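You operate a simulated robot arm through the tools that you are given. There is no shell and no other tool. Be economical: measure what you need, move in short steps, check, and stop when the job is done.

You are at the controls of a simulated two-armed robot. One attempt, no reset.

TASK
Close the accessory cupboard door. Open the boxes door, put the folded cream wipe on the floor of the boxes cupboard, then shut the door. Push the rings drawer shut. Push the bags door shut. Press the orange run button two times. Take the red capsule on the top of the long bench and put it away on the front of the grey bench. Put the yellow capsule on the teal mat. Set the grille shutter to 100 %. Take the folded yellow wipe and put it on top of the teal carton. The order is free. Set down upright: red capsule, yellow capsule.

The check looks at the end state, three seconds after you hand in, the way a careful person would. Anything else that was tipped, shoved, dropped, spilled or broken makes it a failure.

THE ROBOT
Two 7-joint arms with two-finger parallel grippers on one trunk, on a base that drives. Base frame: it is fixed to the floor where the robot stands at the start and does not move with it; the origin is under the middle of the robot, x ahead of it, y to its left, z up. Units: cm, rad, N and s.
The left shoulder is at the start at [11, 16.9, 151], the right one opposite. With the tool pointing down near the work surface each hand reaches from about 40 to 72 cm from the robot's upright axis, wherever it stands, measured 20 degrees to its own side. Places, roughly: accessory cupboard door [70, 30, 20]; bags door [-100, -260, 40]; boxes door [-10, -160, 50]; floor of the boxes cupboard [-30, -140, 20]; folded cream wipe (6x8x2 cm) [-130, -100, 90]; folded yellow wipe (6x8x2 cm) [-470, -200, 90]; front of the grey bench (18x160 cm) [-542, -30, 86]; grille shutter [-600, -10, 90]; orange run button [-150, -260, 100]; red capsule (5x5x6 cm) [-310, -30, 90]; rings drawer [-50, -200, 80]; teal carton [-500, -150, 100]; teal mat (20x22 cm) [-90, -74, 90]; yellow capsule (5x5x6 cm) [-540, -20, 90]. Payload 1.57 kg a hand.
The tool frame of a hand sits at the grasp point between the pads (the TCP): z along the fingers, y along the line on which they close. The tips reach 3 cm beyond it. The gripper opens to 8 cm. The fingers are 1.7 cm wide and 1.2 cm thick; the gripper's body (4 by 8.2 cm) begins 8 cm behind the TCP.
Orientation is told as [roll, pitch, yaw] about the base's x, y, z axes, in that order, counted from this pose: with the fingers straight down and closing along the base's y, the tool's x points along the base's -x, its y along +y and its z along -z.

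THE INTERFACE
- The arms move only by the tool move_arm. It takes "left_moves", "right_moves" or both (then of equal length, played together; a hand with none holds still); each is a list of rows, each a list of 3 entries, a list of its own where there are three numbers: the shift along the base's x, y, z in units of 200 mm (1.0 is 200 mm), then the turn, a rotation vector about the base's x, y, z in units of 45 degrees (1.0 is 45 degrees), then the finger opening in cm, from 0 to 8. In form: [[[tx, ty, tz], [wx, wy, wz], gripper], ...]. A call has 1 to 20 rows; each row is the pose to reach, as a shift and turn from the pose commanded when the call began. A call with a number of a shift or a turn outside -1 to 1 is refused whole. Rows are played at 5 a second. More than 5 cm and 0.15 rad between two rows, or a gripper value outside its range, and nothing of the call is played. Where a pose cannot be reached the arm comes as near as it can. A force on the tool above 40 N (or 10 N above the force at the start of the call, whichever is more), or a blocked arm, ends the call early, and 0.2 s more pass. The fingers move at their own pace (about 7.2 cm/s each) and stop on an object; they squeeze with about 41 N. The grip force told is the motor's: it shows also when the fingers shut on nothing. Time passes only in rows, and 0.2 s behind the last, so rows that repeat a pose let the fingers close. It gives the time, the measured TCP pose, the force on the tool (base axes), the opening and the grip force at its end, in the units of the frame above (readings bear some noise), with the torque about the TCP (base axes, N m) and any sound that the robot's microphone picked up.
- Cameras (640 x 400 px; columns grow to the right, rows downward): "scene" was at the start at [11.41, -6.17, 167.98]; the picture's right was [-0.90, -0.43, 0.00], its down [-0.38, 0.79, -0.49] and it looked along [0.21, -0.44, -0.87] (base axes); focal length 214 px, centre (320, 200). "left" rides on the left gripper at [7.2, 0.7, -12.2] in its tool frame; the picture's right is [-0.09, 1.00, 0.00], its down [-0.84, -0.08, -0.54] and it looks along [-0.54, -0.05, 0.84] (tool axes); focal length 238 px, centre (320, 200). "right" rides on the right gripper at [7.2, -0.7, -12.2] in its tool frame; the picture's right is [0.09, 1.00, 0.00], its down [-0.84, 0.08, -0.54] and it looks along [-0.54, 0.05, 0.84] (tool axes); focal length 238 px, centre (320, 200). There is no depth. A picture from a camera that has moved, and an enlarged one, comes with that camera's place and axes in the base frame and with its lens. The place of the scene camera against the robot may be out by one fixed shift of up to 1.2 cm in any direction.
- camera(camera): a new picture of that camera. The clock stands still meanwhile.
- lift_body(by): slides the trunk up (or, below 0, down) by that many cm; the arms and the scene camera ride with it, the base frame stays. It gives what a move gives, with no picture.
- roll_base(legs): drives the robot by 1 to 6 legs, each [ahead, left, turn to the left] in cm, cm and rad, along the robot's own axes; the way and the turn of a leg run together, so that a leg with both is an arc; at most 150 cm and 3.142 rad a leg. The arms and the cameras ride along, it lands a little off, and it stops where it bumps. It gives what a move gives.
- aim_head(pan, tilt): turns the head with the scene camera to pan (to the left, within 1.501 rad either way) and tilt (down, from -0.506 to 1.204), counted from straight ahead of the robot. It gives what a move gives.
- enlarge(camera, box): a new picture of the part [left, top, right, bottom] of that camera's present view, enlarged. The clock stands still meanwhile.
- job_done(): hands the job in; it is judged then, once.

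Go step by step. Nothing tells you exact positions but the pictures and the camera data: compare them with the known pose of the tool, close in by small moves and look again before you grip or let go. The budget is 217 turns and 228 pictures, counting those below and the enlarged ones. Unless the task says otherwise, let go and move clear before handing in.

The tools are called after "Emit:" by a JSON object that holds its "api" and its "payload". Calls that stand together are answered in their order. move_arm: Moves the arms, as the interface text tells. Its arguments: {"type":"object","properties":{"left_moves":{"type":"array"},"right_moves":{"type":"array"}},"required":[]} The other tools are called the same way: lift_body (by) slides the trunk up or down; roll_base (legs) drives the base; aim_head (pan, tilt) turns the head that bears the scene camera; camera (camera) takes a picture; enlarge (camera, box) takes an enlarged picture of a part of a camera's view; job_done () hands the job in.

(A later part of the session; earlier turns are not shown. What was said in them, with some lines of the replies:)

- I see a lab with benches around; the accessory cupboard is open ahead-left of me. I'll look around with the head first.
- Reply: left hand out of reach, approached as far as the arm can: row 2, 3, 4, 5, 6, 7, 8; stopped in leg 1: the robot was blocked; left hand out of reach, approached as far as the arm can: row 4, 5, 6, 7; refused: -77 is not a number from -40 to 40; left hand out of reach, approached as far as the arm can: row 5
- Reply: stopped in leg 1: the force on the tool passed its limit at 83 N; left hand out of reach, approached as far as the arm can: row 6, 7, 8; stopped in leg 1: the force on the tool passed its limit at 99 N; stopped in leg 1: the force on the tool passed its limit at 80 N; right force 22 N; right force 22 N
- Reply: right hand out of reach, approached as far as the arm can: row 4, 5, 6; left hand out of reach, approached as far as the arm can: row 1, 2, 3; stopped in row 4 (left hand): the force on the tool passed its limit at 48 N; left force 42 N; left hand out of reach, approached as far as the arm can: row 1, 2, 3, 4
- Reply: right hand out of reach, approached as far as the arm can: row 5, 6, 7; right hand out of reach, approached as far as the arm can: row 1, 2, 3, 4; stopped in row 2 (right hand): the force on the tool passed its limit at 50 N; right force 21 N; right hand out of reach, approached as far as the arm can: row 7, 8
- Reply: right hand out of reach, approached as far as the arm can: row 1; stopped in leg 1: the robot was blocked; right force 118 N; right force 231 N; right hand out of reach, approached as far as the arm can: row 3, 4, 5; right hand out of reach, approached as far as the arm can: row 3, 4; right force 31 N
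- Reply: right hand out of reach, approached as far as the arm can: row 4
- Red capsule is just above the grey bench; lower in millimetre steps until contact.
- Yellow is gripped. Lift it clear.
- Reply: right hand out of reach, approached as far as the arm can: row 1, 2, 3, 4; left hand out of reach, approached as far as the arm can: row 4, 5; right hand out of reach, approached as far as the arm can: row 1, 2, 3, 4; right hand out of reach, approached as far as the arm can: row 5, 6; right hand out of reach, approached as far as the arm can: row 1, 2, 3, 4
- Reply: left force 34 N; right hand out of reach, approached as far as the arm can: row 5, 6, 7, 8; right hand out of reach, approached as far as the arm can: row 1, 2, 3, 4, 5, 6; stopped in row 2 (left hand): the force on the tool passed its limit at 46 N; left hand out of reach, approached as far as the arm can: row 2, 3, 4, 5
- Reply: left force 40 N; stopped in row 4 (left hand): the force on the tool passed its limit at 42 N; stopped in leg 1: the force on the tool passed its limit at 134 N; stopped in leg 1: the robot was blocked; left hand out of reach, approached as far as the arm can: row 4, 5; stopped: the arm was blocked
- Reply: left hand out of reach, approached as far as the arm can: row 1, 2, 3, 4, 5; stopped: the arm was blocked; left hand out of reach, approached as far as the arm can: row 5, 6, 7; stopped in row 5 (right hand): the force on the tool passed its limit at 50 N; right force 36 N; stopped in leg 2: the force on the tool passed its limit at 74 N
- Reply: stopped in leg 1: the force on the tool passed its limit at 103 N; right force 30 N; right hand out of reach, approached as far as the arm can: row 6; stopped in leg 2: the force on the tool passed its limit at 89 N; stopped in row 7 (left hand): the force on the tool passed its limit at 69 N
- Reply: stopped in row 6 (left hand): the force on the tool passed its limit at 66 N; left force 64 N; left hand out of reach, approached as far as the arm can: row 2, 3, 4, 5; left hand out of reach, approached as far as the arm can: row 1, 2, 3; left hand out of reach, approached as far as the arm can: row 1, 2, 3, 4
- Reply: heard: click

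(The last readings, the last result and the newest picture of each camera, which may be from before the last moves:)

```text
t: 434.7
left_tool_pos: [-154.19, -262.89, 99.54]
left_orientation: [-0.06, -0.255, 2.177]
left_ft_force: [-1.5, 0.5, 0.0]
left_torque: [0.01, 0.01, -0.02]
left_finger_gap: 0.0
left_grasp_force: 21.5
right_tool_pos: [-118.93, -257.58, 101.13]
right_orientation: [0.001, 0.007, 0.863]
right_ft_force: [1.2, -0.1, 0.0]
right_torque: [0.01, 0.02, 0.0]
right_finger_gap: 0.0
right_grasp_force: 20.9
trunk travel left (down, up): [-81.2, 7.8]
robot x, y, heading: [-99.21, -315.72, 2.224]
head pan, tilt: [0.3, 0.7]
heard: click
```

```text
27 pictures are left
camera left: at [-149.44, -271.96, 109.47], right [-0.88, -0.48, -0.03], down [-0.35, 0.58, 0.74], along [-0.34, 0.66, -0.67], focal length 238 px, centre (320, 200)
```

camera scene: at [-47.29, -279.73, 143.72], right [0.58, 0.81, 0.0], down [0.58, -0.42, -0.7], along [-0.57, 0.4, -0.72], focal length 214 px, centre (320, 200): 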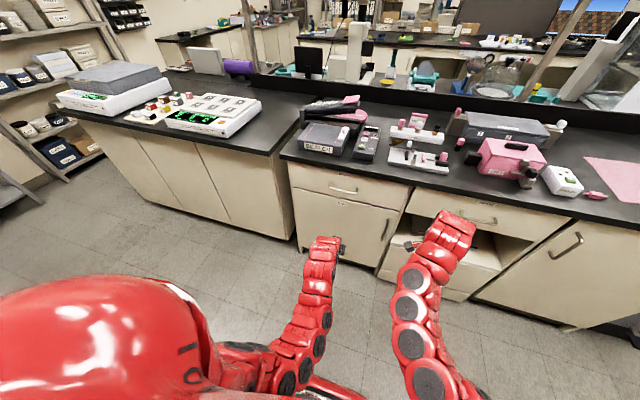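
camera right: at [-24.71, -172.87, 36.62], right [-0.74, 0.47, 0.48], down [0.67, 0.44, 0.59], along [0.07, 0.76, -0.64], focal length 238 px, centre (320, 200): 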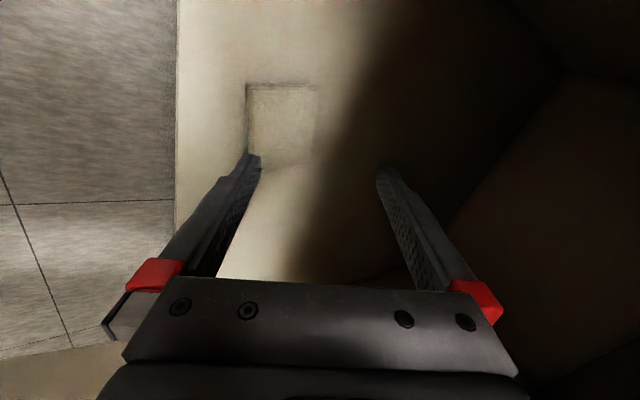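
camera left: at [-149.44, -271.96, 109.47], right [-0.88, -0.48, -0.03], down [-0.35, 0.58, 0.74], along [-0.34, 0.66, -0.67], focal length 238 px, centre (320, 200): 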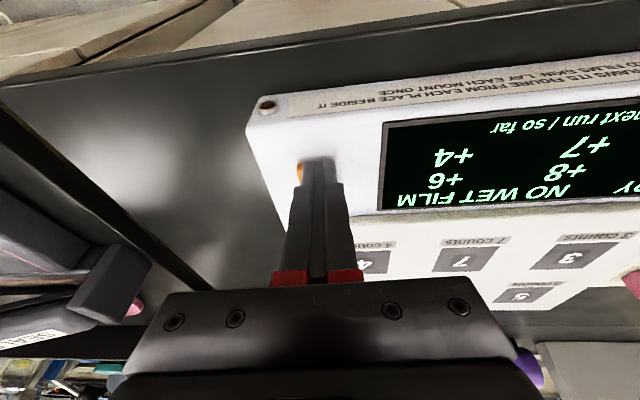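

Emit:
{"api": "lift_body", "payload": {"by": 3}}

Emit:
{"api": "enlarge", "payload": {"camera": "left", "box": [240, 60, 640, 310]}}

```text
t: 435.5
left_tool_pos: [-154.17, -262.95, 102.53]
left_orientation: [-0.059, -0.252, 2.179]
left_ft_force: [-0.2, 0.1, -0.9]
left_torque: [-0.03, 0.0, -0.01]
left_finger_gap: 0.0
left_grasp_force: 21.3
right_tool_pos: [-118.86, -257.48, 104.13]
right_orientation: [0.001, 0.007, 0.863]
right_ft_force: [0.0, 0.4, 0.5]
right_torque: [0.0, 0.01, -0.02]
right_finger_gap: 0.01
right_grasp_force: 21.4
trunk travel left (down, up): [-84.2, 4.8]
robot x, y, heading: [-99.55, -315.56, 2.224]
head pan, tilt: [0.3, 0.7]
```

```text
1.60 times, centred on (440, 185) of left
camera zoom: at [-149.48, -271.91, 112.41], right [-0.88, -0.48, -0.03], down [-0.35, 0.58, 0.74], along [-0.34, 0.66, -0.67], focal length 381 px, centre (128, 224)
```

zoom: 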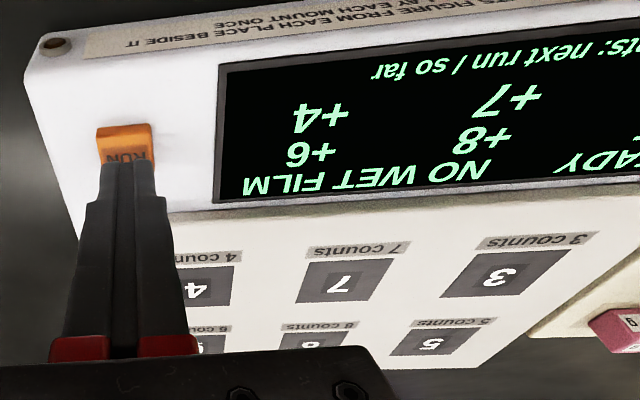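

Emit:
{"api": "lift_body", "payload": {"by": -3}}

Emit:
{"api": "enlarge", "payload": {"camera": "left", "box": [240, 60, 640, 310]}}

```text
t: 436.2
left_tool_pos: [-154.0, -262.89, 99.63]
left_orientation: [-0.059, -0.254, 2.179]
left_ft_force: [0.9, 0.2, 0.0]
left_torque: [0.0, 0.02, -0.02]
left_finger_gap: 0.01
left_grasp_force: 21.0
right_tool_pos: [-118.86, -257.55, 101.14]
right_orientation: [0.002, 0.005, 0.864]
right_ft_force: [-0.2, -0.3, -0.1]
right_torque: [0.01, 0.01, -0.01]
right_finger_gap: 0.0
right_grasp_force: 20.8
trunk travel left (down, up): [-81.2, 7.8]
robot x, y, heading: [-99.4, -315.8, 2.227]
head pan, tilt: [0.3, 0.7]
heard: click
```

```text
1.60 times, centred on (440, 185) of left
camera zoom: at [-149.42, -271.99, 109.49], right [-0.88, -0.48, -0.03], down [-0.35, 0.58, 0.74], along [-0.34, 0.66, -0.67], focal length 381 px, centre (128, 224)
```

zoom: 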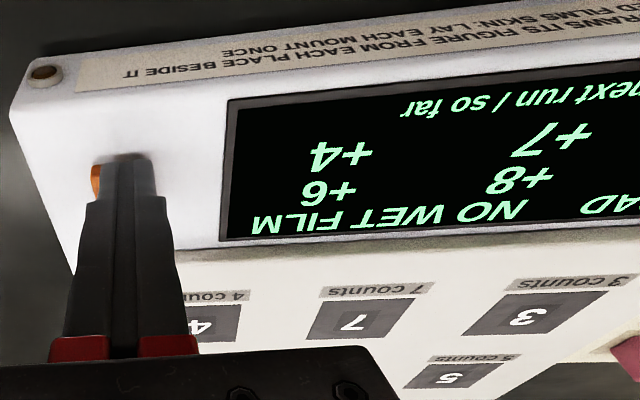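

Emit:
{"api": "lift_body", "payload": {"by": 7}}

Emit:
{"api": "roll_base", "payload": {"legs": [[-25, 0, 0]]}}

Emit:
{"api": "aim_head", "payload": {"pan": -0.6, "tilt": 0.6}}

Emit:
{"api": "camera", "payload": {"camera": "scene"}}

Emit:
{"api": "enlarge", "payload": {"camera": "scene", "box": [60, 100, 380, 300]}}

```text
t: 437.3
left_tool_pos: [-154.09, -262.86, 106.58]
left_orientation: [-0.059, -0.253, 2.177]
left_ft_force: [0.9, 0.3, 0.5]
left_torque: [0.02, 0.0, -0.05]
left_finger_gap: 0.0
left_grasp_force: 21.3
right_tool_pos: [-118.83, -257.61, 108.01]
right_orientation: [0.001, 0.005, 0.862]
right_ft_force: [0.8, 0.0, -0.3]
right_torque: [-0.02, 0.02, 0.0]
right_finger_gap: 0.0
right_grasp_force: 21.4
trunk travel left (down, up): [-88.2, 0.8]
robot x, y, heading: [-99.37, -316.06, 2.226]
head pan, tilt: [0.3, 0.7]
```

```text
t: 439.1
left_tool_pos: [-138.98, -282.64, 106.41]
left_orientation: [-0.058, -0.252, 2.177]
left_ft_force: [0.3, 0.2, -0.1]
left_torque: [0.03, 0.04, 0.0]
left_finger_gap: 0.0
left_grasp_force: 21.4
right_tool_pos: [-103.7, -277.21, 108.03]
right_orientation: [0.002, 0.006, 0.863]
right_ft_force: [1.2, -0.7, -0.5]
right_torque: [0.01, -0.02, 0.04]
right_finger_gap: 0.0
right_grasp_force: 20.8
trunk travel left (down, up): [-88.2, 0.8]
robot x, y, heading: [-84.18, -335.63, 2.218]
head pan, tilt: [0.3, 0.7]
```

```text
t: 440.3
left_tool_pos: [-138.87, -282.61, 106.46]
left_orientation: [-0.057, -0.252, 2.176]
left_ft_force: [0.3, 0.4, 0.5]
left_torque: [0.0, -0.04, 0.02]
left_finger_gap: 0.0
left_grasp_force: 21.1
right_tool_pos: [-103.57, -277.36, 108.07]
right_orientation: [0.001, 0.005, 0.862]
right_ft_force: [0.4, -0.4, -0.3]
right_torque: [0.02, -0.02, -0.04]
right_finger_gap: 0.0
right_grasp_force: 20.9
trunk travel left (down, up): [-88.2, 0.8]
robot x, y, heading: [-84.24, -335.34, 2.224]
head pan, tilt: [-0.6, 0.6]
```

```text
24 pictures are left
camera scene: at [-89.13, -320.57, 177.41], right [1.0, 0.05, 0.0], down [0.03, -0.56, -0.82], along [-0.04, 0.82, -0.57], focal length 214 px, centre (320, 200)
```

scene: 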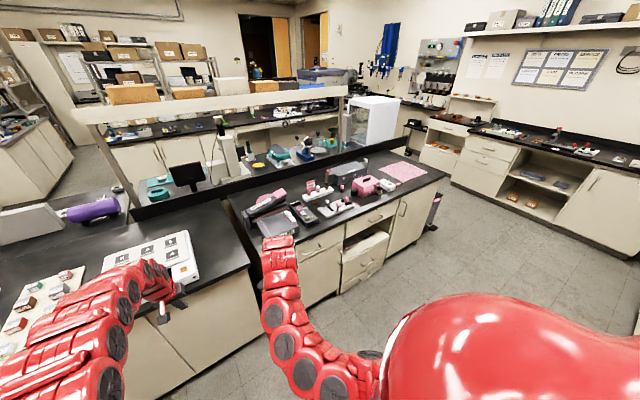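

```text
2.00 times, centred on (220, 200) of scene
camera zoom: at [-89.13, -320.57, 177.41], right [1.0, 0.05, 0.0], down [0.03, -0.56, -0.82], along [-0.04, 0.82, -0.57], focal length 429 px, centre (520, 200)
```

zoom: 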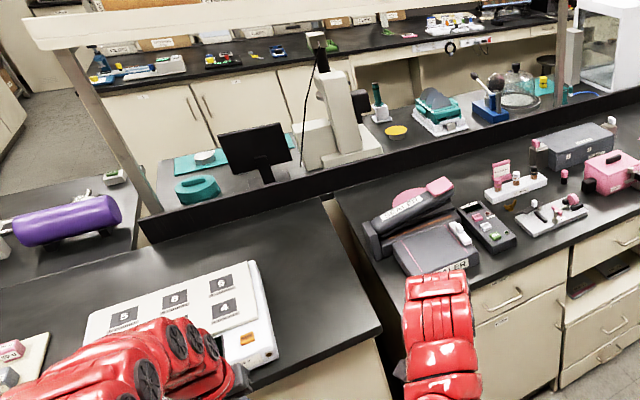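

Emit:
{"api": "enlarge", "payload": {"camera": "scene", "box": [280, 160, 460, 300]}}

Emit:
{"api": "enlarge", "payload": {"camera": "scene", "box": [400, 80, 540, 200]}}

```text
2.86 times, centred on (370, 230) of scene
camera zoom: at [-89.13, -320.57, 177.41], right [1.0, 0.05, 0.0], down [0.03, -0.56, -0.82], along [-0.04, 0.82, -0.57], focal length 613 px, centre (177, 114)
```

zoom: 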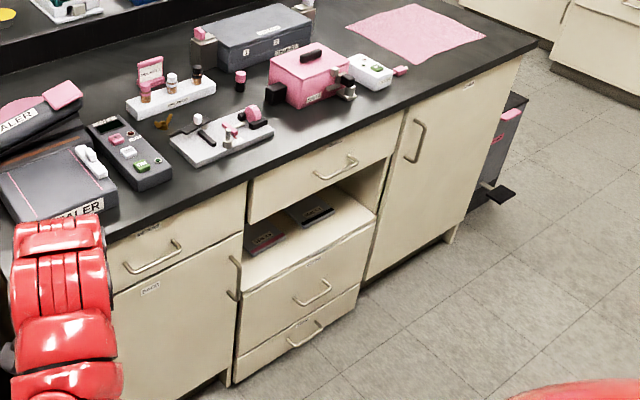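

```text
3.33 times, centred on (470, 140) of scene
camera zoom: at [-89.13, -320.57, 177.41], right [1.0, 0.05, 0.0], down [0.03, -0.56, -0.82], along [-0.04, 0.82, -0.57], focal length 715 px, centre (-180, 400)
```

zoom: 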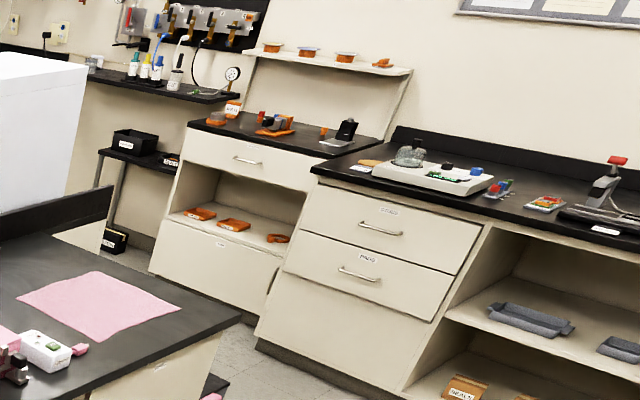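

All doors and the rings drawer look shut, the wipes and capsules are where they belong, the shutter is at 100 %, and I heard two clicks from the run button. The arms are clear, so I'm handing in.

Emit:
{"api": "job_done", "payload": {}}

```text
The job is handed in.
```

I handed the job in with every task carried out, but two accidental knocks along the way could count against it.

- **Accessory cupboard door:** shut.
- **Boxes cupboard:** I put the cream wipe on the cupboard floor and shut the door.
- **Rings drawer and bags door:** both pushed shut.
- **Orange run button:** pressed twice. I heard one click for each press, but the display did not change.
- **Red capsule:** upright on the front of the grey bench.
- **Yellow capsule:** upright on the teal mat.
- **Grille shutter:** moved to its end stop, with the pointer at 100 %.
- **Yellow wipe:** lying on top of the teal carton.

**The two knocks:**
- **Glovebox:** early on, the right hand hit the glovebox at the end of the island while the robot was turning, and stuck briefly. It looked unmoved afterwards.
- **Wall cabinet:** its right door was found open later. My arm most likely caught it while driving past. I pushed it shut again, and the boxes inside looked upright while it was open.
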